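You operate a simulated robot arm through the tools that you are given. There is no shell and no other tool.

You are at the controls of a simulated robot arm. One attempt, no reset.

JOB
Put things in order on the top of the cream table. At the end: the gold brass weight is on the white plate; the green apple from the top of the cream table stands where the gold brass weight stood; the green lamp stands where the green apple stood; the orange lamp is in the silver metal bucket; whatever was shut is shut again. Leave all else as you found it, and nothing knocked over.

It is judged by the outcome, as a careful person would: the job done as asked, and still so three seconds after it is handed in. It fails if anything else is knocked over, pushed out of place, dropped, spilled or broken.

ROBOT AND FRAMES
A 6-joint arm with a two-finger parallel gripper, fixed in place. Base frame: the origin is at the foot of the arm, x ahead of it, y to its left, z up; the work surface is at about z = 0. Lengths are in mm, angles in degrees, forces in N, time in s.
With the tool pointing down near the work surface it reaches from about 140 to 580 mm from the base axis. Its first joint turns from -66.0 to 66.0 degrees. Payload 2.1 kg.
The TCP is the grasp point between the finger pads, 30 mm short of the fingertips. In the tool frame z runs along the fingers and y along their closing line. Largest opening 94 mm; finger width 28, thickness 10; the body of the gripper, 50 by 96 mm, starts 55 mm behind the TCP.
Orientation is told as [roll, pitch, yaw] about the base's x, y, z axes, in that order, counted from this pose: with the fingers straight down and closing along the base's y, the tool's x points along the base's -x, its y along +y and its z along -z.

CONTROLS
- The arm moves only by the tool nudge_tool. Its argument "increments" is a list of rows, each an object of numbers (a shift or turn left out is 0, a gripper value left out holds the last): "dx", "dy", "dz": the shift along the tool's x, y, z in mm; "wx", "wy", "wz": the turn, a rotation vector about the tool's x, y, z in rad; "fingers": the gripper command, from -1 (shut) to 1 (fully open), values between in proportion. In form: [{"dx": .., "dy": .., "dz": .., "wx": .., "wy": .., "wz": .., "fingers": ..}, ...]. A call has 1 to 20 rows; each row shifts and turns the commanded pose from where the row before left it, along the tool's axes as they then stand. Rows are played at 5 a second. More than 50 mm and 8.6 degrees between two rows, or a gripper value outside its range, and nothing of the call is played. A pose out of reach is approached as far as the arm can. The call stops where the force on the tool passes 40 N (or 10 N more than at its start, if that is more) or the arm is blocked; 0.2 s more then pass. Each finger travels about 72 mm/s and halts on what it meets, pressing with about 39 N; the grip force reading is that of the motor and also rises with nothing between the fingers. The clock runs only during rows and for 0.2 s after the last one: add rows that do not move to give the fingers time. The reply holds the time, the measured pose of the TCP, the force on the tool along the base axes, the opening and the grip force, in the units named above and with some noise, with the torque about the TCP (base axes, N m) and any sound that the robot's microphone picked up.
- Cameras (640 x 400 px; columns grow to the right, rows downward): "scene" is fixed at [57.1, -370.1, 488.4]; the picture's right is [0.78, -0.63, 0.00], its down [-0.33, -0.41, -0.85] and it looks along [0.54, 0.66, -0.52] (base axes); focal length 214 px, centre (320, 200). "wrist" rides on the gripper at [76, 14, -103] in the tool frame; the picture's right is [-0.18, 0.98, 0.00], its down [-0.75, -0.14, -0.64] and it looks along [-0.63, -0.12, 0.77] (tool axes); focal length 243 px, centre (320, 200). There is no depth. A picture from a camera that has moved, and an enlarged one, comes with that camera's place and axes in the base frame and with its lens.
- get_image(camera): a new picture of that camera. It takes no simulated time.
- enlarge(camera, box): a new picture of the part [left, top, right, bottom] of that camera's present view, enlarged. It takes no simulated time.
- hand_in(): hands the job in; it is judged then, once.

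Places have to be worked out from the pictures, the camera data and where the tool is seen. Open the gripper and draw the arm clear of the work before you hand the job in, unless the task says otherwise.

The tools are called after "Call:" by a JSON object that holds its "api" and its "payload". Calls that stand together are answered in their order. nudge_tool: Moves the arm, as the interface text tells. Its arguments: {"type":"object","properties":{"increments":{"type":"array"}},"required":["increments"]} The other tools are called the same way: get_image (camera) takes a picture; enlarge (camera, box) takes an enlarged picture of a part of a camera's view; hand_in () hands the job in.

At the start:

```text
clock: 0.0
ee_pos: [337.7, 4.4, 429.3]
tool_rot: [0.0, 0.0, -0.1]
ft_force: [0.2, 0.0, -0.5]
ft_torque: [0.03, 0.01, -0.01]
grip_width: 94.1
grasp_force: 0.0
```

scene: 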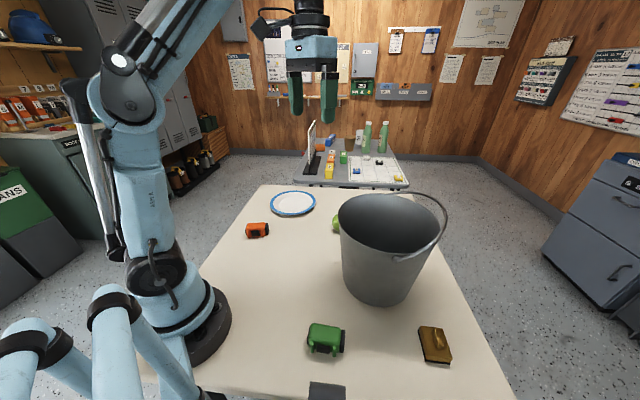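
wrist: 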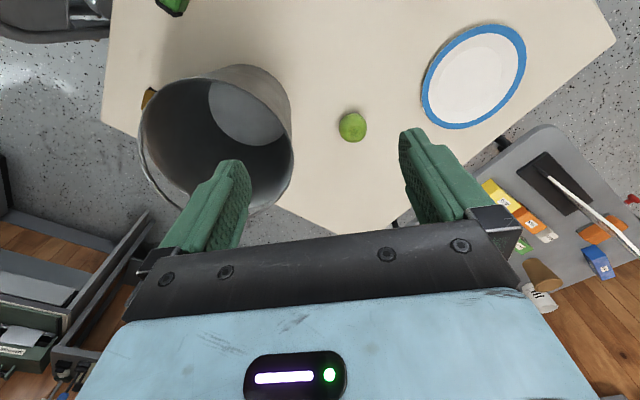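

I start by taking closer looks at the table from the fixed camera and the wrist camera to locate all the objects.

Call:
{"api": "enlarge", "payload": {"camera": "scene", "box": [180, 170, 500, 400]}}

Call:
{"api": "enlarge", "payload": {"camera": "scene", "box": [280, 300, 480, 400]}}

Call:
{"api": "enlarge", "payload": {"camera": "scene", "box": [230, 170, 350, 250]}}

Call:
{"api": "enlarge", "payload": {"camera": "wrist", "box": [100, 0, 640, 240]}}

```text
1.74 times, centred on (340, 285) of scene
camera zoom: at [57.1, -370.1, 488.4], right [0.78, -0.63, 0.0], down [-0.33, -0.41, -0.85], along [0.54, 0.66, -0.52], focal length 373 px, centre (285, 52)
```

zoom: 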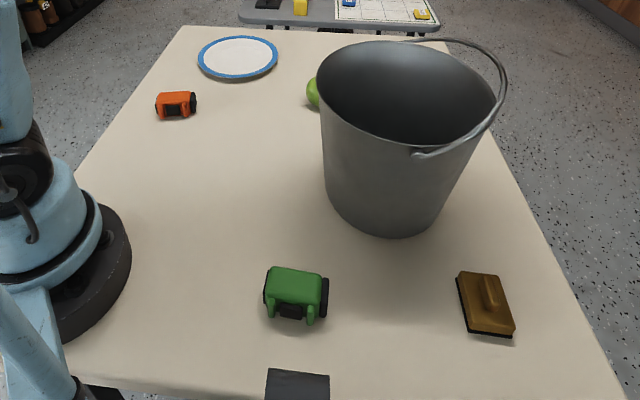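

```text
3.20 times, centred on (380, 350) of scene
camera zoom: at [57.1, -370.1, 488.4], right [0.78, -0.63, 0.0], down [-0.33, -0.41, -0.85], along [0.54, 0.66, -0.52], focal length 686 px, centre (128, -280)
```

zoom: 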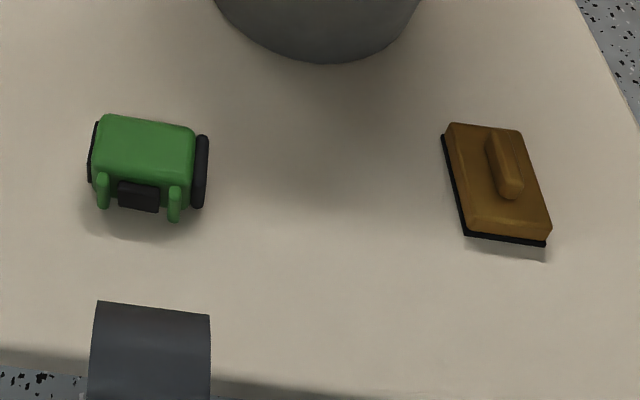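

```text
5.00 times, centred on (290, 210) of scene
camera zoom: at [57.1, -370.1, 488.4], right [0.78, -0.63, 0.0], down [-0.33, -0.41, -0.85], along [0.54, 0.66, -0.52], focal length 1072 px, centre (470, 150)
```

zoom: 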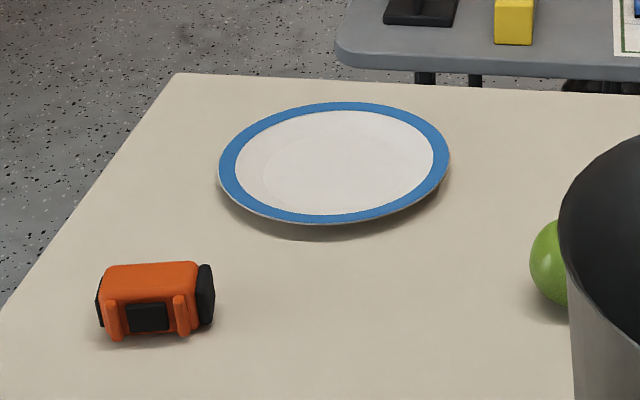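

```text
1.19 times, centred on (370, 120) of wrist
camera zoom: at [261.9, 19.6, 531.9], right [0.18, 0.98, 0.0], down [0.75, -0.14, 0.64], along [0.63, -0.12, -0.77], focal length 288 px, centre (261, 295)
```

zoom: 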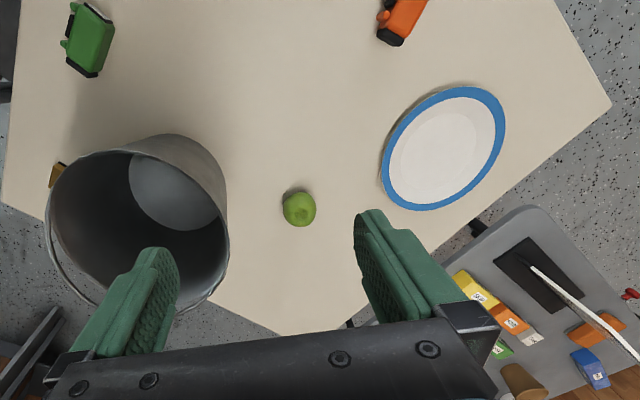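

The weight looks to be near (374,-351), green lamp near (208,-203), orange lamp near (251,207), apple near (487,50), plate near (445,296), bucket near (425,-180) with a rim about 175 mm high. I move the wrist camera over the green lamp and weight to measure their places.

Call:
{"api": "nudge_tool", "payload": {"increments": [{"dx": 17.2, "dy": -34}, {"dx": 17.2, "dy": -34}, {"dx": 17.2, "dy": -34}, {"dx": 17.2, "dy": -34}, {"dx": 17.2, "dy": -34}, {"dx": 17.2, "dy": -34}, {"dx": 17.2, "dy": -34}, {"dx": 17.2, "dy": -34}, {"dz": 30}, {"dz": 30}, {"dz": 30}, {"dz": 30}, {"dz": 0}]}}

```text
clock: 2.8
ee_pos: [204.0, -269.3, 309.3]
tool_rot: [0.0, 0.0, -0.1]
ft_force: [0.3, -0.4, 0.5]
ft_torque: [0.03, 0.0, -0.04]
grip_width: 94.3
grasp_force: 0.1
```

The arm went where commanded; I look down from here.

Call:
{"api": "get_image", "payload": {"camera": "wrist"}}

Call:
{"api": "get_image", "payload": {"camera": "scene"}}

```text
taken
camera wrist: at [127.5, -254.6, 412.4], right [0.18, 0.98, 0.0], down [0.75, -0.14, 0.64], along [0.63, -0.12, -0.77], focal length 243 px, centre (320, 200)
```

wrist: 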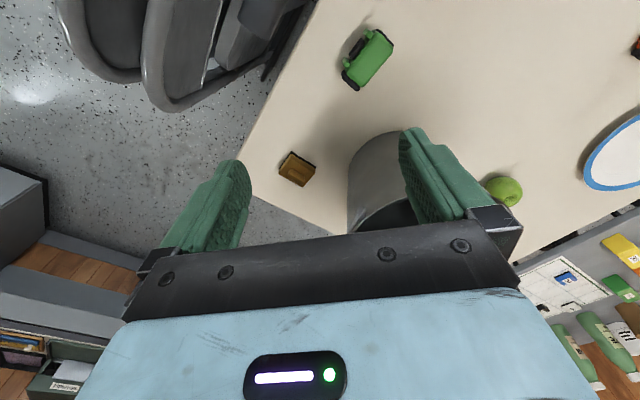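

```text
taken
```

scene: 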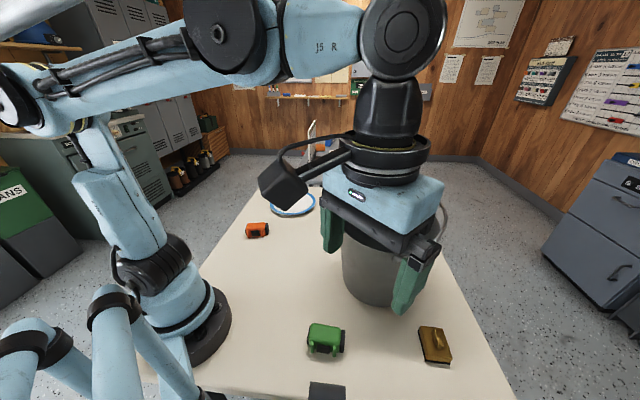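

Both objects are visible; I enlarge to measure edges of the weight and the green lamp.

Call:
{"api": "enlarge", "payload": {"camera": "wrist", "box": [240, 120, 360, 220]}}

Call:
{"api": "enlarge", "payload": {"camera": "wrist", "box": [310, 10, 430, 110]}}

```text
4.00 times, centred on (300, 170) of wrist
camera zoom: at [127.5, -254.6, 412.4], right [0.18, 0.98, 0.0], down [0.75, -0.14, 0.64], along [0.63, -0.12, -0.77], focal length 970 px, centre (400, 320)
```

zoom: 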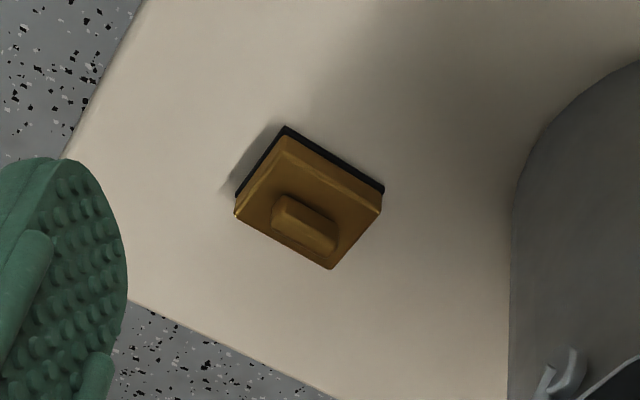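

```text
4.00 times, centred on (370, 60) of wrist
camera zoom: at [127.5, -254.6, 412.4], right [0.18, 0.98, 0.0], down [0.75, -0.14, 0.64], along [0.63, -0.12, -0.77], focal length 970 px, centre (120, 760)
```

zoom: 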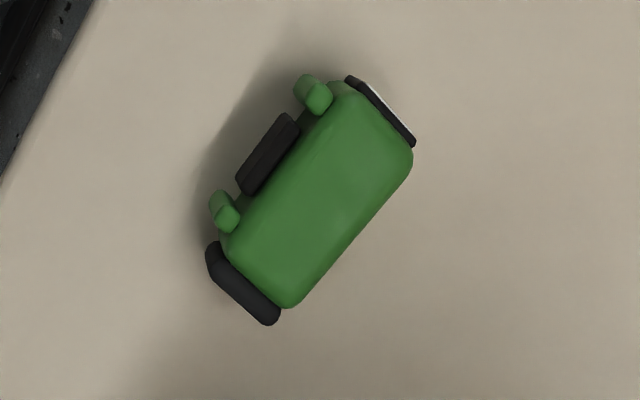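

The weight's base corners work out to a block about 58×47 mm centred near (376,-347), long axis at about 43°; the green lamp is centred near (208,-201), long axis about -48°. Next I want a precise bucket position, so I go up and view it from behind.

Call:
{"api": "nudge_tool", "payload": {"increments": [{"dz": -30, "dx": 0}, {"dz": -30, "dx": 0}, {"dz": -30, "dy": 27}, {"dz": -30, "dy": 27}, {"dy": 27, "dx": 10}, {"dy": 27, "dx": 10}, {"dy": 0}]}}

Call:
{"api": "get_image", "payload": {"camera": "wrist"}}

```text
clock: 4.4
ee_pos: [179.0, -158.2, 429.3]
tool_rot: [0.0, -0.2, 0.1]
ft_force: [-0.4, -0.7, -0.3]
ft_torque: [0.02, -0.02, 0.01]
grip_width: 94.0
grasp_force: 0.2
```

```text
taken
camera wrist: at [104.2, -143.8, 531.4], right [0.18, 0.98, 0.0], down [0.75, -0.14, 0.64], along [0.63, -0.12, -0.77], focal length 243 px, centre (320, 200)
```

wrist: 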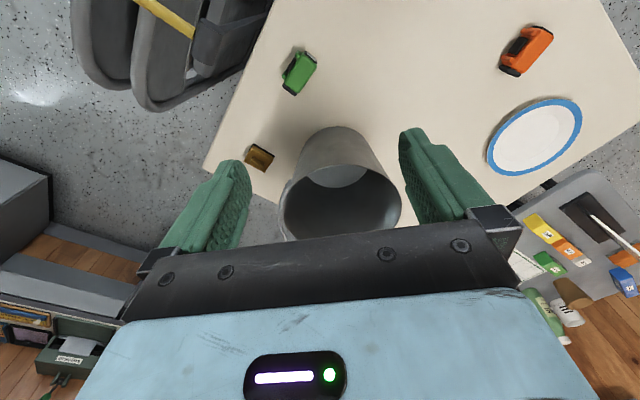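

The bucket is well in view now; I enlarge it, and the orange lamp and plate too.

Call:
{"api": "enlarge", "payload": {"camera": "wrist", "box": [260, 110, 420, 250]}}

Call:
{"api": "enlarge", "payload": {"camera": "wrist", "box": [470, 10, 610, 190]}}

```text
2.86 times, centred on (340, 180) of wrist
camera zoom: at [104.2, -143.8, 531.4], right [0.18, 0.98, 0.0], down [0.75, -0.14, 0.64], along [0.63, -0.12, -0.77], focal length 693 px, centre (263, 257)
```

zoom: 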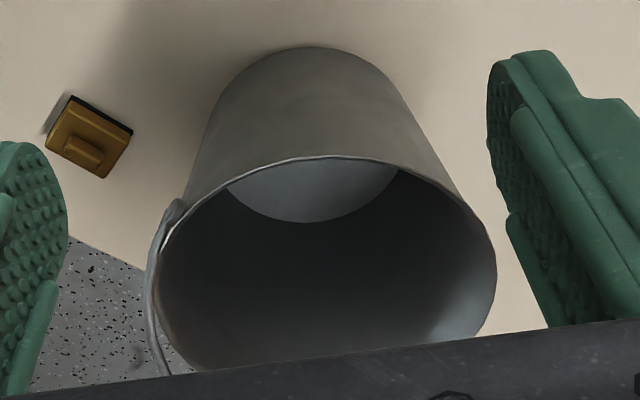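

```text
2.22 times, centred on (540, 100) of wrist
camera zoom: at [104.2, -143.8, 531.4], right [0.18, 0.98, 0.0], down [0.75, -0.14, 0.64], along [0.63, -0.12, -0.77], focal length 539 px, centre (-169, 422)
```

zoom: 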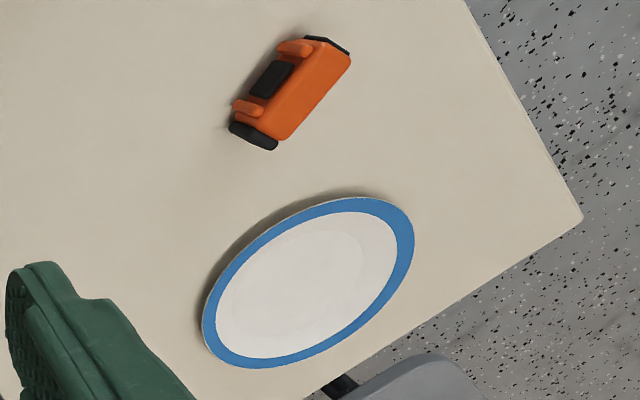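

The bucket works out to centre ≈(426,-160), rim radius ≈114 at z≈198; orange lamp ≈(245,205) with axis -35°, plate centre ≈(437,293). I go above the weight and turn the gripper so that it will close across the weight's short side.

Call:
{"api": "nudge_tool", "payload": {"increments": [{"dx": -28.1, "dy": -27, "dz": 14}, {"dx": -28.1, "dy": -27, "dz": 14}, {"dx": -28.1, "dy": -27, "dz": 14}, {"dx": -28.1, "dy": -27, "dz": 14}, {"dx": -28.1, "dy": -27, "dz": 14}, {"dx": -28.1, "dy": -27, "dz": 14}, {"dx": -28.1, "dy": -27, "dz": 14}, {"wz": -0.128}, {"wz": -0.128}, {"wz": -0.128}, {"wz": -0.128}, {"wz": -0.128}, {"wz": -0.128}, {"dz": 0}]}}

Call:
{"api": "get_image", "payload": {"camera": "wrist"}}

Call:
{"api": "get_image", "payload": {"camera": "scene"}}

```text
clock: 7.4
ee_pos: [365.1, -335.2, 318.2]
tool_rot: [-0.1, -0.1, 44.1]
ft_force: [0.5, -0.2, 0.3]
ft_torque: [-0.03, 0.0, 0.02]
grip_width: 94.1
grasp_force: 0.1
out of reach, approached as far as the arm can: row 7
```

```text
taken
camera wrist: at [301.2, -378.6, 421.3], right [-0.55, 0.83, 0.0], down [0.64, 0.42, 0.64], along [0.54, 0.35, -0.77], focal length 243 px, centre (320, 200)
```

wrist: 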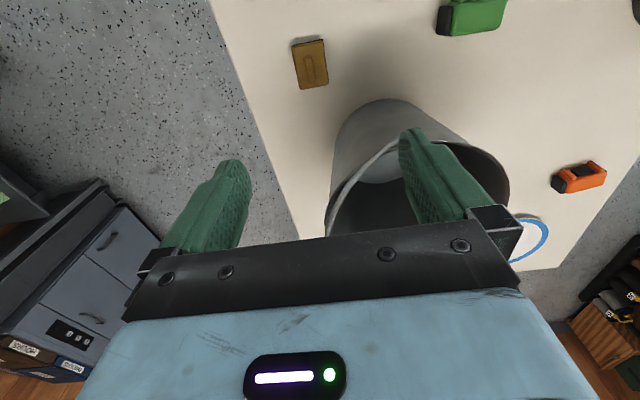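

```text
taken
```

scene: 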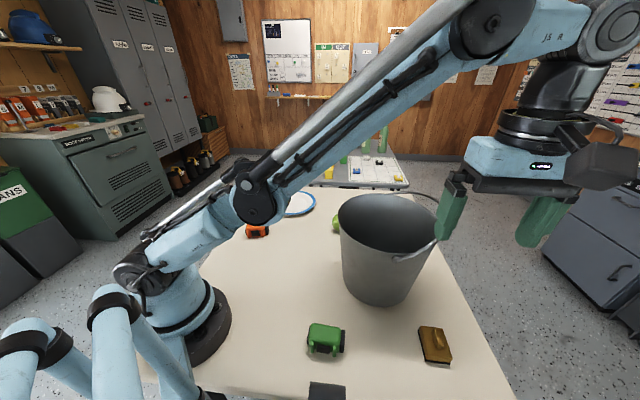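

Reach is limited at this height, but the weight is visible and nearly aligned. I enlarge to refine its place and angle.

Call:
{"api": "enlarge", "payload": {"camera": "wrist", "box": [270, 20, 350, 110]}}

Call:
{"api": "enlarge", "payload": {"camera": "wrist", "box": [310, 80, 520, 250]}}

```text
4.44 times, centred on (310, 65) of wrist
camera zoom: at [301.2, -378.6, 421.3], right [-0.55, 0.83, 0.0], down [0.64, 0.42, 0.64], along [0.54, 0.35, -0.77], focal length 1078 px, centre (364, 800)
```

zoom: 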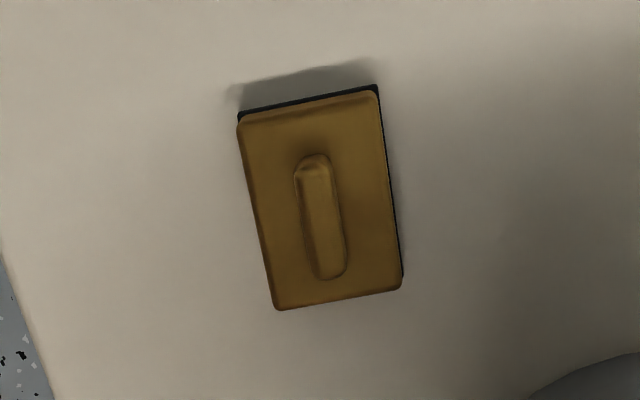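

```text
2.35 times, centred on (415, 165) of wrist
camera zoom: at [301.2, -378.6, 421.3], right [-0.55, 0.83, 0.0], down [0.64, 0.42, 0.64], along [0.54, 0.35, -0.77], focal length 571 px, centre (96, 282)
```

zoom: 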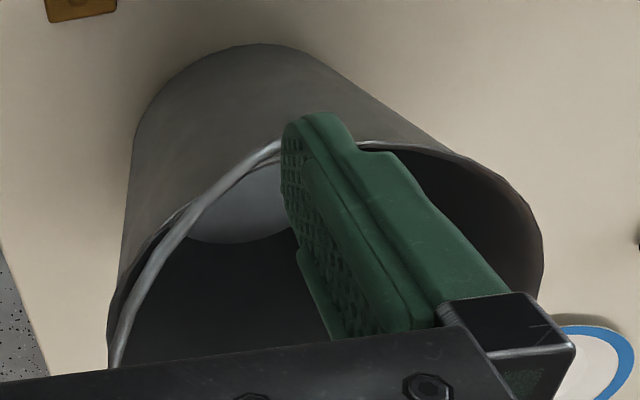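

The refined weight centre is (376,-346), long side at 43°. I descend part way, shifting outward, then check the pose.

Call:
{"api": "nudge_tool", "payload": {"increments": [{"dz": 30}, {"dz": 30}, {"dz": 30, "dy": -7}, {"dz": 30, "dy": -8, "wz": 0.012}, {"dz": 20}, {"dz": 0}, {"dz": 0}]}}

Call:
{"api": "get_image", "payload": {"camera": "wrist"}}

Call:
{"api": "get_image", "payload": {"camera": "scene"}}

```text
clock: 9.0
ee_pos: [393.9, -365.6, 205.4]
tool_rot: [0.0, 0.0, 43.3]
ft_force: [-0.6, -0.3, 0.6]
ft_torque: [-0.01, 0.01, -0.03]
grip_width: 94.1
grasp_force: 0.0
out of reach, approached as far as the arm can: row 3, 4, 5
```

```text
taken
camera wrist: at [329.8, -407.6, 307.9], right [-0.54, 0.84, 0.0], down [0.64, 0.41, 0.64], along [0.54, 0.35, -0.77], focal length 243 px, centre (320, 200)
```

wrist: 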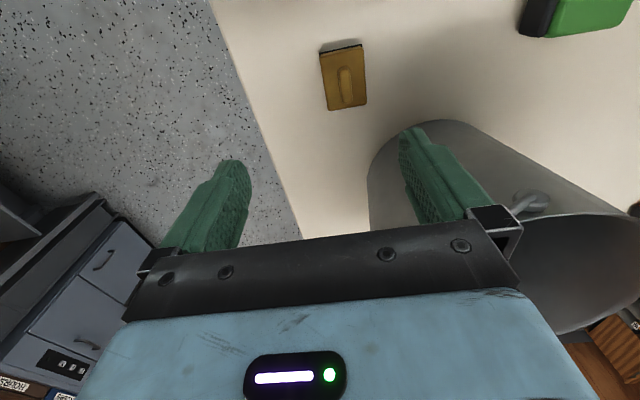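

```text
taken
```

scene: 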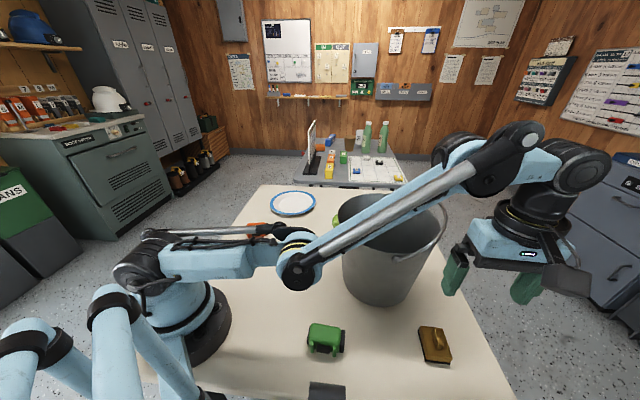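

The arm stretched out at that height and came back with its elbow bent downward, so it is stuck at a wrist limit. I need to stretch it again and come down so the elbow folds upward; first I go straight up and look.

Call:
{"api": "nudge_tool", "payload": {"increments": [{"dz": -20}, {"dz": -20}, {"dz": -20}, {"dz": -10}, {"dz": 0}]}}

Call:
{"api": "get_image", "payload": {"camera": "scene"}}

```text
clock: 10.2
ee_pos: [386.5, -358.4, 267.0]
tool_rot: [0.0, -0.1, 43.4]
ft_force: [0.0, -0.4, -0.1]
ft_torque: [-0.02, 0.01, 0.01]
grip_width: 94.1
grasp_force: 0.1
out of reach, approached as far as the arm can: row 3, 4
```

```text
taken
```

scene: 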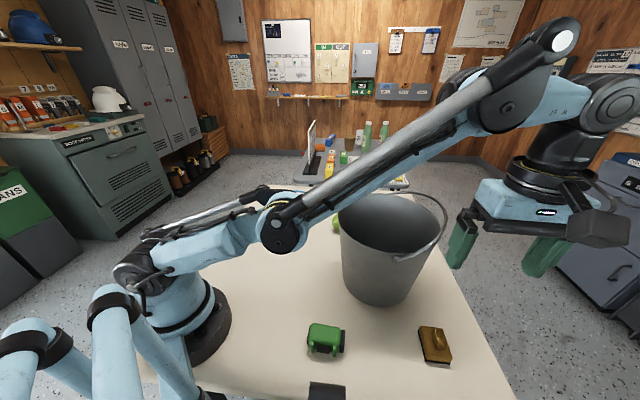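

The elbow is still on the low side while the arm is nearly straight. I keep it stretched while swinging it downward and outward, then come back inward, so the elbow should fold upward.

Call:
{"api": "nudge_tool", "payload": {"increments": [{"dy": -15, "dz": 0}, {"dy": -15, "dz": 20}, {"dy": -6, "dz": 25}, {"dy": -6, "dz": 25}, {"dy": -6, "dz": 25}, {"dy": -4, "dz": 25}, {"dz": 0}]}}

Call:
{"api": "get_image", "payload": {"camera": "scene"}}

```text
clock: 11.8
ee_pos: [418.2, -392.9, 147.4]
tool_rot: [0.1, -0.2, 43.3]
ft_force: [0.5, 0.5, 0.5]
ft_torque: [-0.02, 0.01, -0.01]
grip_width: 94.1
grasp_force: 0.0
out of reach, approached as far as the arm can: row 1, 6
```

```text
taken
```

scene: 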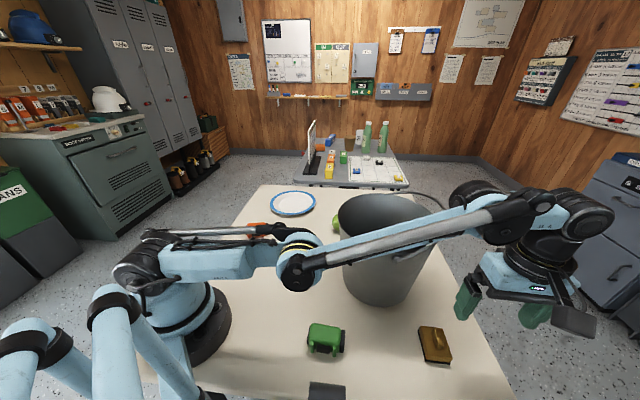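

The arm is nearly straight with about 17° of bend still on the low side. I push further outward to straighten it fully, and swing lower.

Call:
{"api": "nudge_tool", "payload": {"increments": [{"dy": -20}, {"dy": -20}, {"dz": 20}, {"dz": 20}, {"dz": 0}]}}

Call:
{"api": "get_image", "payload": {"camera": "scene"}}

```text
clock: 13.0
ee_pos: [429.1, -405.6, 103.5]
tool_rot: [0.1, -0.1, 43.3]
ft_force: [-0.8, -0.3, 0.3]
ft_torque: [0.01, 0.01, -0.03]
grip_width: 94.1
grasp_force: 0.1
out of reach, approached as far as the arm can: row 1, 2, 4
```

```text
taken
```

scene: 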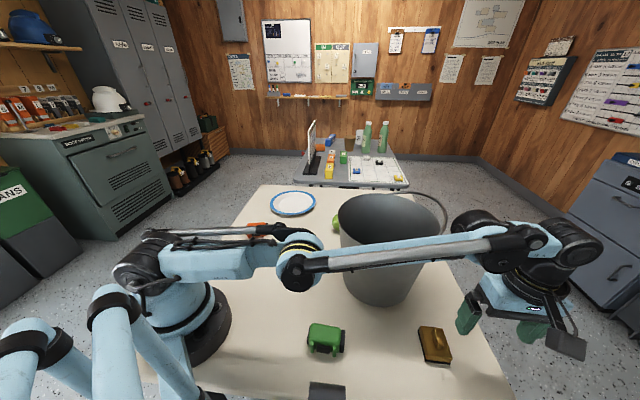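

The elbow joint has stayed at the same spot in the last pictures: the shoulder is at its limit with the upper arm level, and the forearm is now almost level. Going a little lower will take it through to the elbow-up side; I narrow the fingers so they clear the weight.

Call:
{"api": "nudge_tool", "payload": {"increments": [{"fingers": -0.2}, {"fingers": -0.2}, {"dz": 15}, {"dz": 15}, {"dz": 10}, {"dz": 0}]}}

Call:
{"api": "get_image", "payload": {"camera": "scene"}}

```text
clock: 14.4
ee_pos: [433.3, -407.5, 66.2]
tool_rot: [-0.1, 0.0, 43.3]
ft_force: [0.1, 0.2, 0.0]
ft_torque: [0.01, -0.02, 0.02]
grip_width: 37.8
grasp_force: 0.1
out of reach, approached as far as the arm can: row 3, 4
```

```text
taken
```

scene: 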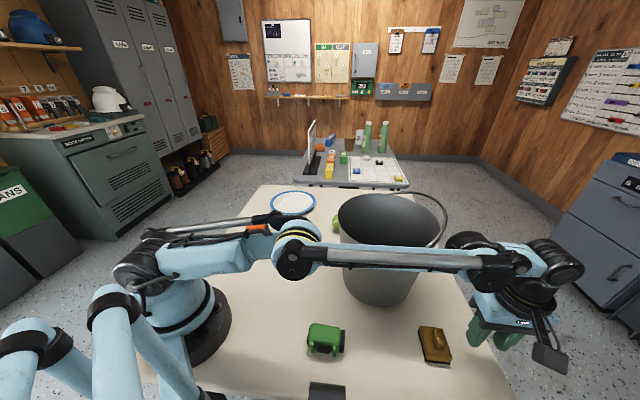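

The forearm has passed level and the elbow is rising, so it is now on the elbow-up side. I come back in and up over the weight.

Call:
{"api": "nudge_tool", "payload": {"increments": [{"dz": -10, "dy": 10}, {"dz": -12, "dy": 14}, {"dz": -12, "dy": 20}, {"dz": -10, "dy": 20}, {"dz": -10, "dy": 20, "dx": -0.5}, {"dz": 0}, {"dz": 0}]}}

Call:
{"api": "get_image", "payload": {"camera": "scene"}}

Call:
{"api": "get_image", "payload": {"camera": "wrist"}}

```text
clock: 16.0
ee_pos: [377.5, -346.9, 121.3]
tool_rot: [0.1, -0.1, 43.3]
ft_force: [0.1, -0.5, 1.0]
ft_torque: [-0.02, -0.02, 0.01]
grip_width: 37.5
grasp_force: 0.1
```

```text
taken
```

scene: 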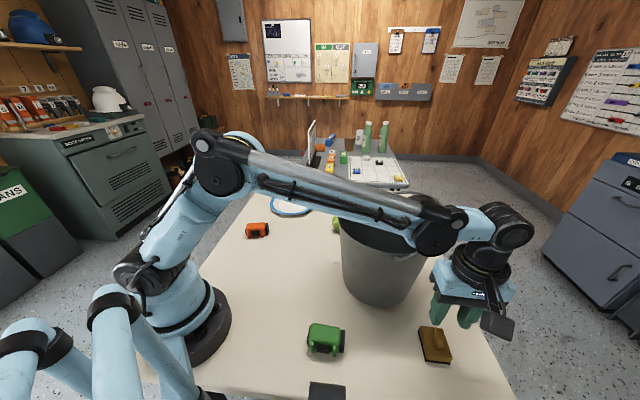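

```text
taken
camera wrist: at [312.4, -388.4, 223.1], right [-0.54, 0.84, 0.0], down [0.64, 0.41, 0.64], along [0.54, 0.35, -0.77], focal length 243 px, centre (320, 200)
```

wrist: 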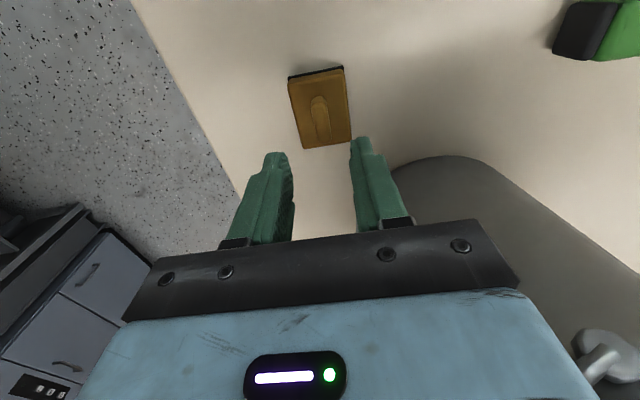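

Elbow-up is restored and I'm above the weight. I enlarge to fine-tune alignment before the grasp.

Call:
{"api": "enlarge", "payload": {"camera": "wrist", "box": [260, 50, 380, 170]}}

Call:
{"api": "enlarge", "payload": {"camera": "scene", "box": [380, 200, 540, 380]}}

```text
3.33 times, centred on (320, 110) of wrist
camera zoom: at [312.4, -388.4, 223.1], right [-0.54, 0.84, 0.0], down [0.64, 0.41, 0.64], along [0.54, 0.35, -0.77], focal length 809 px, centre (320, 500)
```

zoom: 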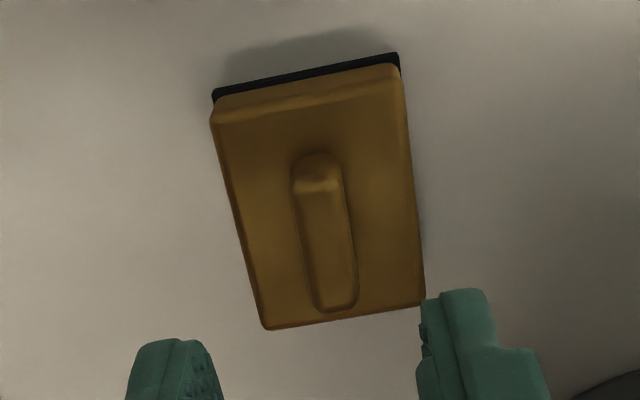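

```text
2.22 times, centred on (460, 290) of scene
camera zoom: at [57.1, -370.1, 488.4], right [0.78, -0.63, 0.0], down [-0.33, -0.41, -0.85], along [0.54, 0.66, -0.52], focal length 477 px, centre (9, 0)
```

zoom: 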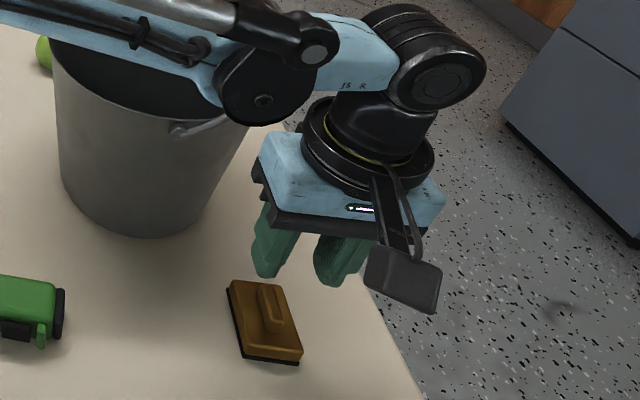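

The weight's centre is confirmed at (376,-345.5), with a body about 20 mm high. I open to about 70 mm, descend to fingertips just above the table.

Call:
{"api": "nudge_tool", "payload": {"increments": [{"fingers": 0.5, "dy": 1.9}, {"fingers": 0.5}, {"dz": 25}, {"dz": 25}, {"dz": 15}, {"dz": 10}, {"dz": 6}, {"dz": 5}, {"dz": 0}]}}

Call:
{"api": "get_image", "payload": {"camera": "wrist"}}

Call:
{"api": "enlarge", "payload": {"camera": "scene", "box": [380, 200, 540, 380]}}

```text
clock: 18.0
ee_pos: [377.3, -346.0, 34.3]
tool_rot: [0.0, -0.1, 43.4]
ft_force: [-0.4, -0.3, 0.6]
ft_torque: [0.03, -0.03, -0.02]
grip_width: 70.5
grasp_force: 0.1
```

```text
taken
camera wrist: at [311.9, -387.4, 137.2], right [-0.54, 0.84, 0.0], down [0.64, 0.41, 0.64], along [0.54, 0.35, -0.77], focal length 243 px, centre (320, 200)
```

wrist: 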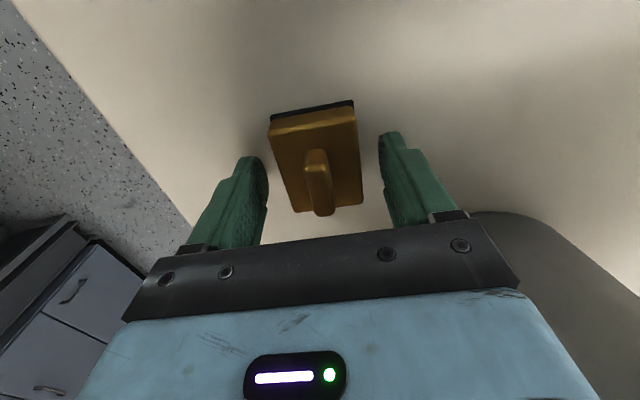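

```text
2.22 times, centred on (460, 290) of scene
camera zoom: at [57.1, -370.1, 488.4], right [0.78, -0.63, 0.0], down [-0.33, -0.41, -0.85], along [0.54, 0.66, -0.52], focal length 477 px, centre (9, 0)
```

zoom: 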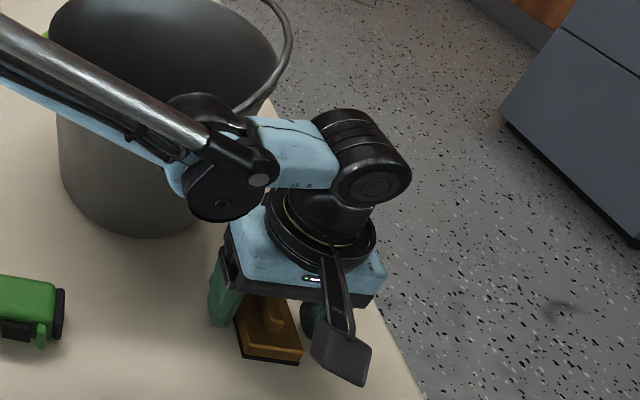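

The fingers straddle the weight evenly. I close on it and wait for the grip to settle.

Call:
{"api": "nudge_tool", "payload": {"increments": [{"fingers": -1}, {"fingers": -1}, {"fingers": -1}, {"fingers": -1}, {"fingers": -1}]}}

```text
clock: 19.2
ee_pos: [376.0, -345.3, 35.3]
tool_rot: [-0.1, -0.1, 43.2]
ft_force: [0.1, 0.7, -0.2]
ft_torque: [0.06, -0.02, 0.0]
grip_width: 46.6
grasp_force: 38.9
```

Gripped at 46.6 mm. I lift slowly a little to check the hold.

Call:
{"api": "nudge_tool", "payload": {"increments": [{"dz": -5}, {"dz": -10}, {"dz": -15}, {"dz": -15}, {"dz": 0}]}}

Call:
{"api": "get_image", "payload": {"camera": "wrist"}}

```text
clock: 20.4
ee_pos: [376.5, -345.9, 80.4]
tool_rot: [0.0, 0.0, 43.2]
ft_force: [0.3, -0.3, -4.7]
ft_torque: [0.02, -0.01, 0.0]
grip_width: 46.5
grasp_force: 38.8
```

```text
taken
camera wrist: at [312.0, -387.9, 183.0], right [-0.54, 0.84, 0.0], down [0.64, 0.41, 0.64], along [0.54, 0.35, -0.77], focal length 243 px, centre (320, 200)
```

wrist: 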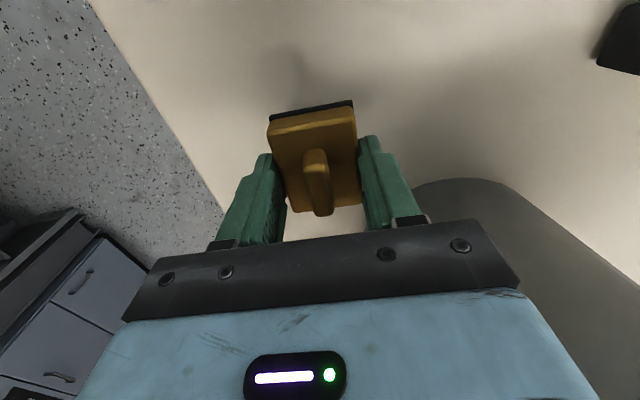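

It is held firmly (about 0.47 kg, level). I lift straight up clear of the bucket height, staying within reach, then move in around the bucket.

Call:
{"api": "nudge_tool", "payload": {"increments": [{"dz": -25}, {"dz": -30}, {"dz": -30}, {"dz": -30}, {"dz": -30}, {"dz": -25}, {"dz": 0}]}}

```text
clock: 22.0
ee_pos: [375.4, -347.1, 248.4]
tool_rot: [0.0, -0.2, 43.3]
ft_force: [-0.3, 0.1, -4.8]
ft_torque: [0.0, 0.01, 0.01]
grip_width: 46.6
grasp_force: 39.1
```

Now I carry it over the inner side of the bucket at z≈285 toward the middle of the table.

Call:
{"api": "nudge_tool", "payload": {"increments": [{"dx": -9.4, "dy": 29.8, "dz": -13}, {"dx": -9.4, "dy": 29.8, "dz": -12}, {"dx": -9.4, "dy": 29.8, "dz": -12}, {"dx": -9.4, "dy": 29.8}, {"dx": -9.4, "dy": 29.8}, {"dx": -9.4, "dy": 29.8}, {"dx": -9.4, "dy": 29.8}, {"dx": -23.1, "dy": 16.4}, {"dx": -23.1, "dy": 16.4}, {"dx": -23.1, "dy": 16.4}, {"dx": -23.1, "dy": 16.4}, {"dx": -23.1, "dy": 16.4}, {"dx": -23.1, "dy": 16.4}, {"dx": -23.1, "dy": 16.4}, {"dx": -23.1, "dy": 16.4}, {"dx": -23.1, "dy": 16.4}, {"dz": 0}]}}

Call:
{"api": "get_image", "payload": {"camera": "wrist"}}

Call:
{"api": "get_image", "payload": {"camera": "scene"}}

```text
clock: 25.6
ee_pos: [329.9, 101.1, 284.8]
tool_rot: [0.0, 0.0, 43.4]
ft_force: [-0.1, 0.0, -4.5]
ft_torque: [0.0, 0.01, 0.06]
grip_width: 46.5
grasp_force: 39.1
```

```text
taken
camera wrist: at [265.7, 58.8, 386.9], right [-0.54, 0.84, 0.0], down [0.64, 0.41, 0.64], along [0.54, 0.35, -0.77], focal length 243 px, centre (320, 200)
```

wrist: 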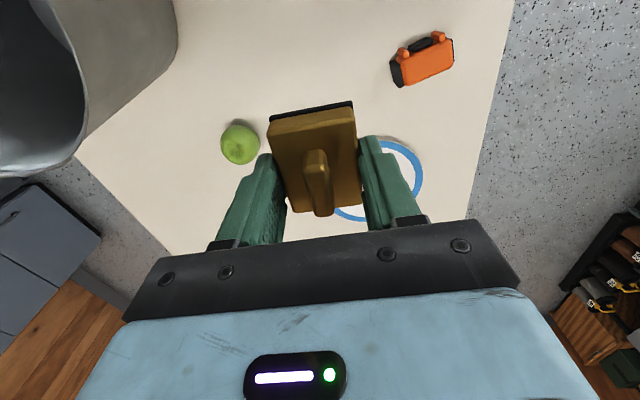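

```text
taken
```

scene: 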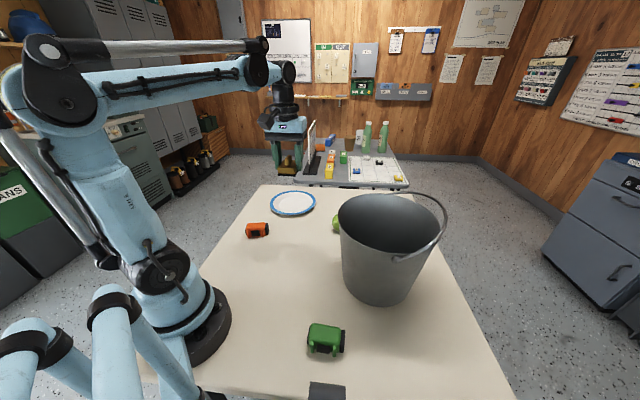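

Good view of the apple and orange lamp here; I enlarge these for measurement.

Call:
{"api": "enlarge", "payload": {"camera": "wrist", "box": [200, 100, 280, 180]}}

Call:
{"api": "enlarge", "payload": {"camera": "wrist", "box": [370, 20, 470, 100]}}

Call:
{"api": "enlarge", "payload": {"camera": "scene", "box": [230, 170, 350, 250]}}

```text
5.00 times, centred on (240, 140) of wrist
camera zoom: at [265.7, 58.8, 386.9], right [-0.54, 0.84, 0.0], down [0.64, 0.41, 0.64], along [0.54, 0.35, -0.77], focal length 1213 px, centre (720, 500)
```

zoom: 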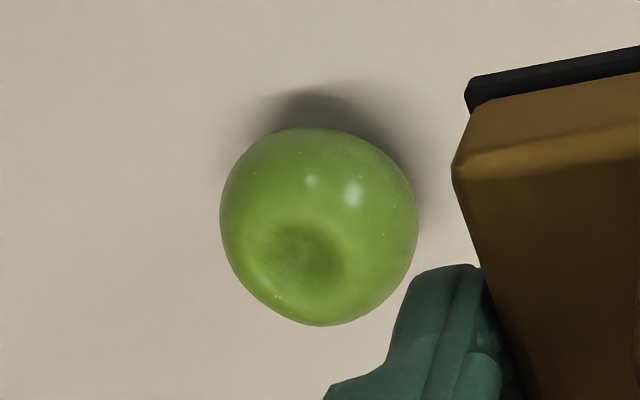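

```text
5.00 times, centred on (420, 60) of wrist
camera zoom: at [265.7, 58.8, 386.9], right [-0.54, 0.84, 0.0], down [0.64, 0.41, 0.64], along [0.54, 0.35, -0.77], focal length 1213 px, centre (-180, 900)
```

zoom: 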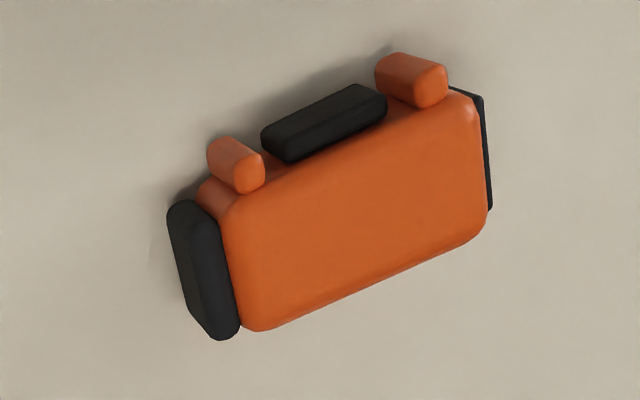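

```text
5.00 times, centred on (290, 210) of scene
camera zoom: at [57.2, -370.1, 488.4], right [0.78, -0.63, 0.0], down [-0.33, -0.41, -0.85], along [0.54, 0.66, -0.52], focal length 1072 px, centre (470, 150)
```

zoom: 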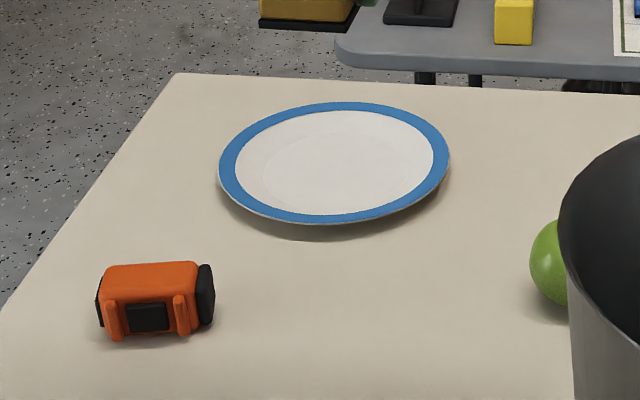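

The apple is at about (491,51) with radius ≈31; I'll refine later. Now I move toward the plate at moderate height to see it better around the held weight.

Call:
{"api": "nudge_tool", "payload": {"increments": [{"dx": -26.1, "dy": 10.6, "dz": 12}, {"dx": -26.1, "dy": 10.6, "dz": 12}, {"dx": -26.1, "dy": 10.6, "dz": 12}, {"dx": -26.1, "dy": 10.6, "dz": 12}, {"dx": -26.1, "dy": 10.6, "dz": 12}, {"dx": -26.1, "dy": 10.6, "dz": 12}, {"dz": 0}]}}

Call:
{"api": "get_image", "payload": {"camera": "wrist"}}

Call:
{"api": "enlarge", "payload": {"camera": "scene", "box": [230, 130, 350, 250]}}

```text
clock: 27.2
ee_pos: [398.9, 254.6, 210.8]
tool_rot: [0.0, -0.2, 43.4]
ft_force: [-0.4, 0.2, -3.9]
ft_torque: [0.03, 0.0, -0.01]
grip_width: 46.6
grasp_force: 38.8
```

```text
taken
camera wrist: at [335.1, 213.1, 314.3], right [-0.54, 0.84, 0.0], down [0.64, 0.41, 0.64], along [0.54, 0.35, -0.77], focal length 243 px, centre (320, 200)
```

wrist: 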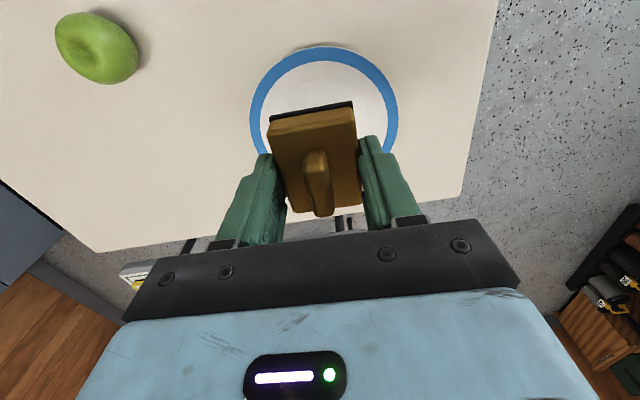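

```text
3.33 times, centred on (290, 190) of scene
camera zoom: at [57.2, -370.1, 488.4], right [0.78, -0.63, 0.0], down [-0.33, -0.41, -0.85], along [0.54, 0.66, -0.52], focal length 715 px, centre (420, 233)
```

zoom: 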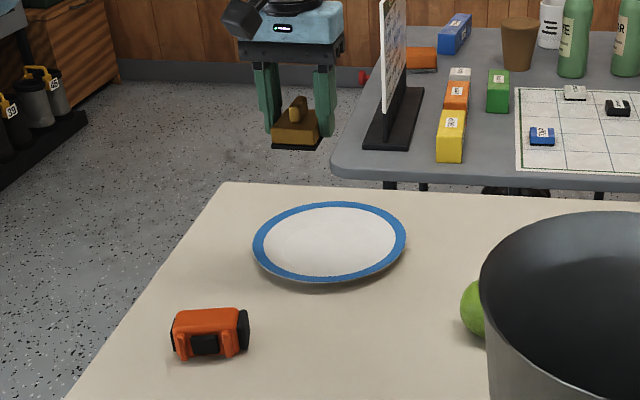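

Plate centre is around (445,290), radius ≈94. I shift the weight over it, then descend to about 15 mm above it.

Call:
{"api": "nudge_tool", "payload": {"increments": [{"dx": -19, "dy": -1.8, "dz": 10}, {"dx": -19, "dy": -1.8, "dz": 10}, {"dx": -19, "dy": -1.8, "dz": 10}, {"dz": 25}, {"dz": 25}, {"dz": 25}, {"dz": 25}, {"dz": 15}, {"dz": 8}, {"dz": 0}]}}

Call:
{"api": "get_image", "payload": {"camera": "wrist"}}

Call:
{"api": "enlarge", "payload": {"camera": "scene", "box": [230, 130, 350, 250]}}

```text
clock: 29.4
ee_pos: [446.9, 290.2, 60.3]
tool_rot: [0.0, -0.2, 43.3]
ft_force: [-0.5, -0.2, -4.9]
ft_torque: [0.01, -0.01, -0.01]
grip_width: 46.5
grasp_force: 38.9
```

```text
taken
camera wrist: at [382.4, 248.5, 163.9], right [-0.54, 0.84, 0.0], down [0.64, 0.41, 0.64], along [0.54, 0.35, -0.77], focal length 243 px, centre (320, 200)
```

wrist: 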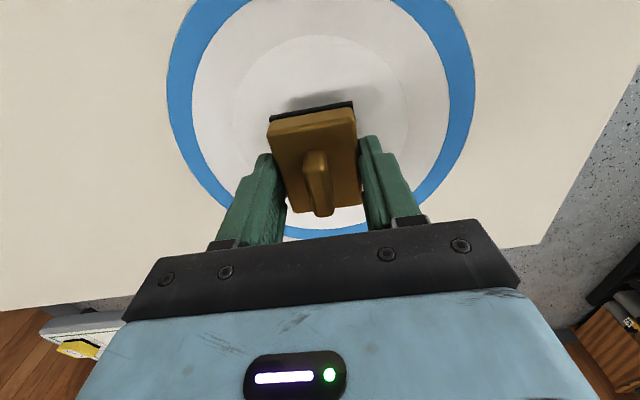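

```text
3.33 times, centred on (290, 190) of scene
camera zoom: at [57.2, -370.1, 488.4], right [0.78, -0.63, 0.0], down [-0.33, -0.41, -0.85], along [0.54, 0.66, -0.52], focal length 715 px, centre (420, 233)
```

zoom: 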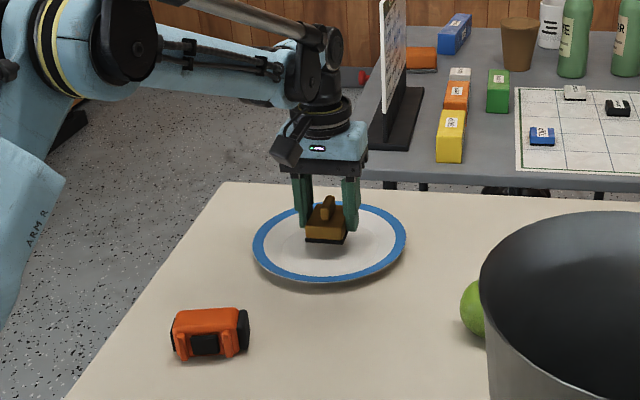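

The weight is centred over the plate's flat well (radius about 60 mm). I lower in small steps, watching the vertical force.

Call:
{"api": "nudge_tool", "payload": {"increments": [{"dz": 7}, {"dz": 5}, {"dz": 3}, {"dz": 0}]}}

Call:
{"api": "nudge_tool", "payload": {"increments": [{"dz": 2}, {"dz": 0}]}}

```text
clock: 30.4
ee_pos: [446.1, 290.5, 47.5]
tool_rot: [0.0, 0.0, 43.3]
ft_force: [0.0, -0.7, -4.9]
ft_torque: [0.0, 0.01, 0.04]
grip_width: 46.7
grasp_force: 38.7
```

```text
clock: 31.0
ee_pos: [445.8, 290.0, 43.2]
tool_rot: [-0.1, -0.1, 43.2]
ft_force: [-0.4, -0.3, -4.7]
ft_torque: [-0.01, 0.03, 0.0]
grip_width: 46.5
grasp_force: 39.4
```

Still hanging free at z≈43. I continue in 2 mm steps.

Call:
{"api": "nudge_tool", "payload": {"increments": [{"dz": 2}, {"dz": 0}]}}

Call:
{"api": "nudge_tool", "payload": {"increments": [{"dz": 1}, {"dz": 0}]}}

```text
clock: 31.6
ee_pos: [445.3, 290.6, 42.4]
tool_rot: [0.1, -0.1, 43.3]
ft_force: [0.7, -0.1, -3.2]
ft_torque: [-0.01, -0.02, -0.03]
grip_width: 46.6
grasp_force: 39.3
```

```text
clock: 32.2
ee_pos: [447.1, 290.7, 42.4]
tool_rot: [-0.1, -0.1, 43.3]
ft_force: [-0.1, -0.3, -3.6]
ft_torque: [0.01, -0.01, -0.02]
grip_width: 46.6
grasp_force: 39.8
```

Call:
{"api": "nudge_tool", "payload": {"increments": [{"dz": 1.5}, {"dz": 0}, {"dz": 0}]}}

Call:
{"api": "enlarge", "payload": {"camera": "scene", "box": [260, 160, 340, 230]}}

```text
clock: 33.0
ee_pos: [447.3, 290.6, 40.3]
tool_rot: [-0.1, -0.2, 43.2]
ft_force: [0.0, 0.2, -4.1]
ft_torque: [0.0, 0.0, 0.02]
grip_width: 46.2
grasp_force: 38.9
```

```text
5.71 times, centred on (300, 195) of scene
camera zoom: at [57.2, -370.1, 488.4], right [0.78, -0.63, 0.0], down [-0.33, -0.41, -0.85], along [0.54, 0.66, -0.52], focal length 1226 px, centre (434, 229)
```

zoom: 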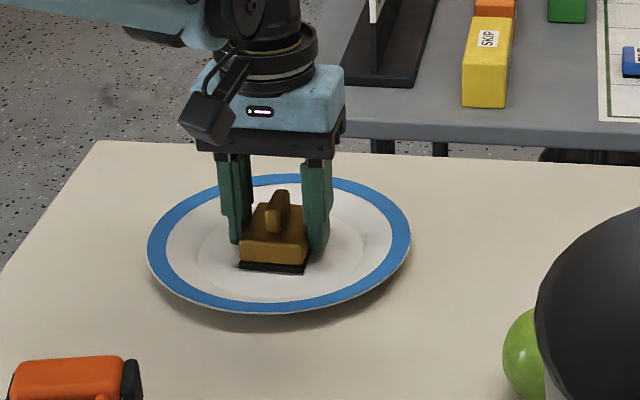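

The weight seems just about at the plate but the force still shows its load. I lower a bit more.

Call:
{"api": "nudge_tool", "payload": {"increments": [{"dz": 1.5}, {"dz": 0}, {"dz": 0}]}}

Call:
{"api": "nudge_tool", "payload": {"increments": [{"dz": 1.5}, {"dz": 0}, {"dz": 0}]}}

```text
clock: 33.8
ee_pos: [446.0, 290.4, 37.5]
tool_rot: [0.0, -0.2, 43.3]
ft_force: [-0.3, 0.2, -4.6]
ft_torque: [0.06, -0.02, -0.01]
grip_width: 46.5
grasp_force: 39.2
```

```text
clock: 34.6
ee_pos: [445.9, 289.9, 37.1]
tool_rot: [0.0, -0.2, 43.3]
ft_force: [-0.1, 0.9, 29.2]
ft_torque: [0.07, 0.02, 0.01]
grip_width: 46.7
grasp_force: 38.2
```

Contact now (29 N). I ease up slightly to remove the preload, then open the fingers only a little.

Call:
{"api": "nudge_tool", "payload": {"increments": [{"dz": -0.8}, {"dz": 0}]}}

Call:
{"api": "nudge_tool", "payload": {"increments": [{"fingers": 0.1}, {"fingers": 0.22}, {"fingers": 0.3}, {"fingers": 0.3}]}}

Call:
{"api": "get_image", "payload": {"camera": "wrist"}}

```text
clock: 35.2
ee_pos: [445.3, 288.8, 37.5]
tool_rot: [0.1, -0.1, 43.3]
ft_force: [-2.0, 2.0, 23.8]
ft_torque: [0.11, 0.01, 0.0]
grip_width: 46.6
grasp_force: 38.9
```

```text
clock: 36.2
ee_pos: [445.8, 290.2, 37.6]
tool_rot: [0.0, -0.1, 43.2]
ft_force: [0.8, -0.8, -0.2]
ft_torque: [0.01, -0.01, 0.01]
grip_width: 61.2
grasp_force: 0.0
```

```text
taken
camera wrist: at [381.2, 247.6, 140.0], right [-0.54, 0.84, 0.0], down [0.64, 0.41, 0.64], along [0.54, 0.35, -0.77], focal length 243 px, centre (320, 200)
```

wrist: 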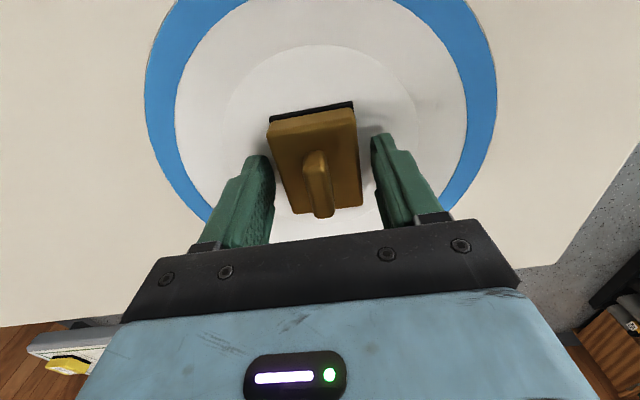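

The weight rests on the plate and the grip is off. I rise straight up, then move above the apple and look.

Call:
{"api": "nudge_tool", "payload": {"increments": [{"dz": -8}, {"dz": -20}, {"dz": -30}, {"dz": -30}, {"dz": -30}, {"dx": 18.7, "dy": -29.3, "fingers": 1}, {"dx": 18.7, "dy": -29.3}, {"dx": 18.7, "dy": -29.3}, {"dx": 18.7, "dy": -29.3}, {"dx": 18.7, "dy": -29.3}, {"dx": 18.7, "dy": -29.3}, {"dx": 18.7, "dy": -29.3}, {"dz": 0}]}}

Call:
{"api": "get_image", "payload": {"camera": "wrist"}}

Call:
{"api": "get_image", "payload": {"camera": "scene"}}

```text
clock: 39.0
ee_pos: [491.2, 49.8, 159.5]
tool_rot: [-0.1, -0.1, 43.2]
ft_force: [0.6, -0.1, -0.2]
ft_torque: [-0.03, -0.05, 0.0]
grip_width: 93.7
grasp_force: 0.0
```

```text
taken
camera wrist: at [426.9, 8.3, 261.9], right [-0.54, 0.84, 0.0], down [0.64, 0.41, 0.64], along [0.54, 0.35, -0.77], focal length 243 px, centre (320, 200)
```

wrist: 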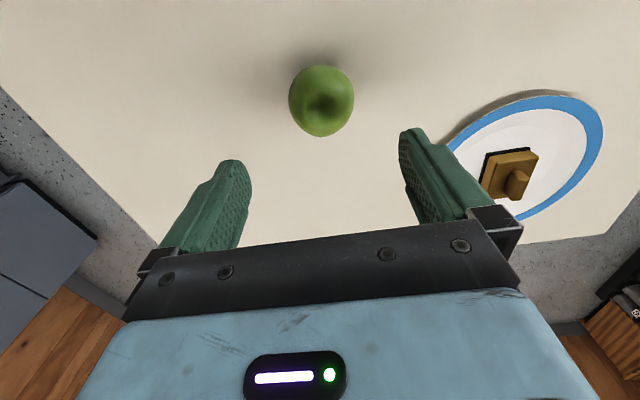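

```text
taken
```

scene: 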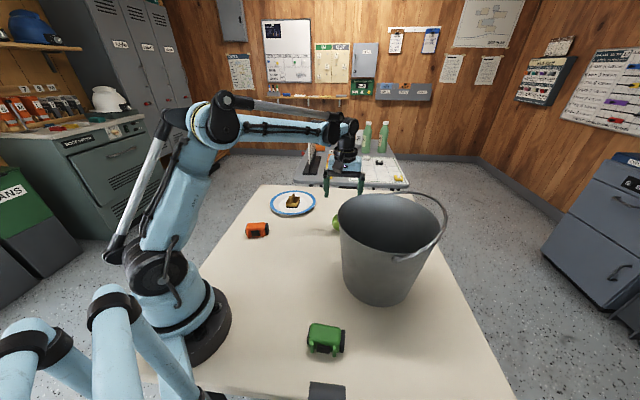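

The apple is right below between the fingers. I enlarge it to centre precisely.

Call:
{"api": "enlarge", "payload": {"camera": "wrist", "box": [270, 50, 370, 150]}}

Call:
{"api": "enlarge", "payload": {"camera": "scene", "box": [270, 170, 360, 250]}}

```text
4.00 times, centred on (320, 100) of wrist
camera zoom: at [426.9, 8.3, 261.9], right [-0.54, 0.84, 0.0], down [0.64, 0.41, 0.64], along [0.54, 0.35, -0.77], focal length 970 px, centre (320, 600)
```

zoom: 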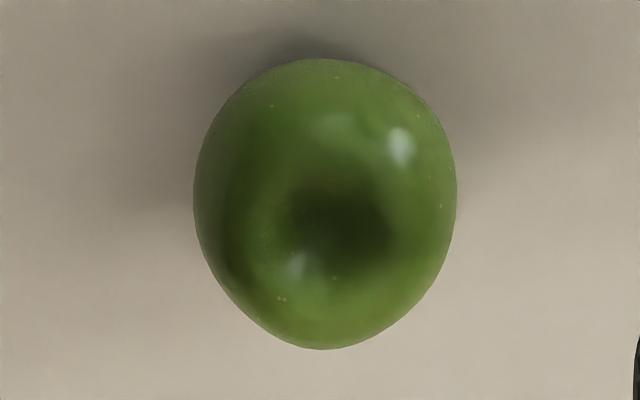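

```text
5.00 times, centred on (315, 210) of scene
camera zoom: at [57.1, -370.1, 488.4], right [0.78, -0.63, 0.0], down [-0.33, -0.41, -0.85], along [0.54, 0.66, -0.52], focal length 1072 px, centre (345, 150)
```

zoom: 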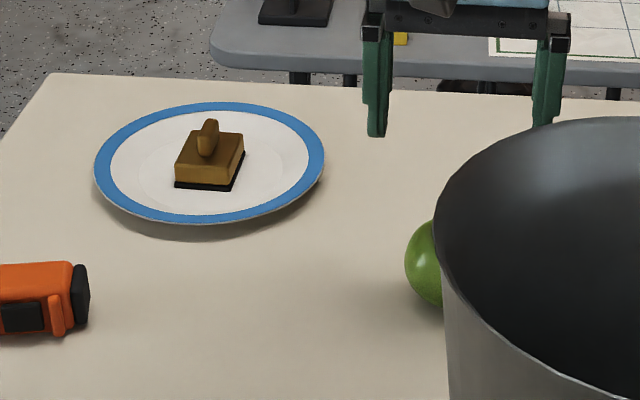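

The apple's centre is at about (490,50.5), radius 31. I descend around it with the gripper fully open.

Call:
{"api": "nudge_tool", "payload": {"increments": [{"dx": 0.4, "dy": 1.3, "dz": 25}, {"dz": 25}, {"dz": 25}, {"dz": 20}, {"dz": 15}, {"dz": 9}, {"dz": 5}, {"dz": 0}]}}

Call:
{"api": "get_image", "payload": {"camera": "wrist"}}

```text
clock: 40.8
ee_pos: [489.9, 52.0, 30.7]
tool_rot: [0.0, 0.0, 43.3]
ft_force: [0.6, 0.1, -1.1]
ft_torque: [0.0, -0.02, 0.03]
grip_width: 94.2
grasp_force: 0.0
```

```text
taken
camera wrist: at [425.5, 10.6, 134.2], right [-0.54, 0.84, 0.0], down [0.64, 0.41, 0.64], along [0.54, 0.35, -0.77], focal length 243 px, centre (320, 200)
```

wrist: 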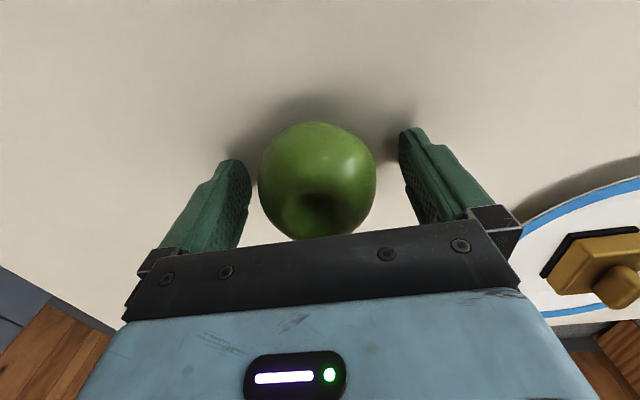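

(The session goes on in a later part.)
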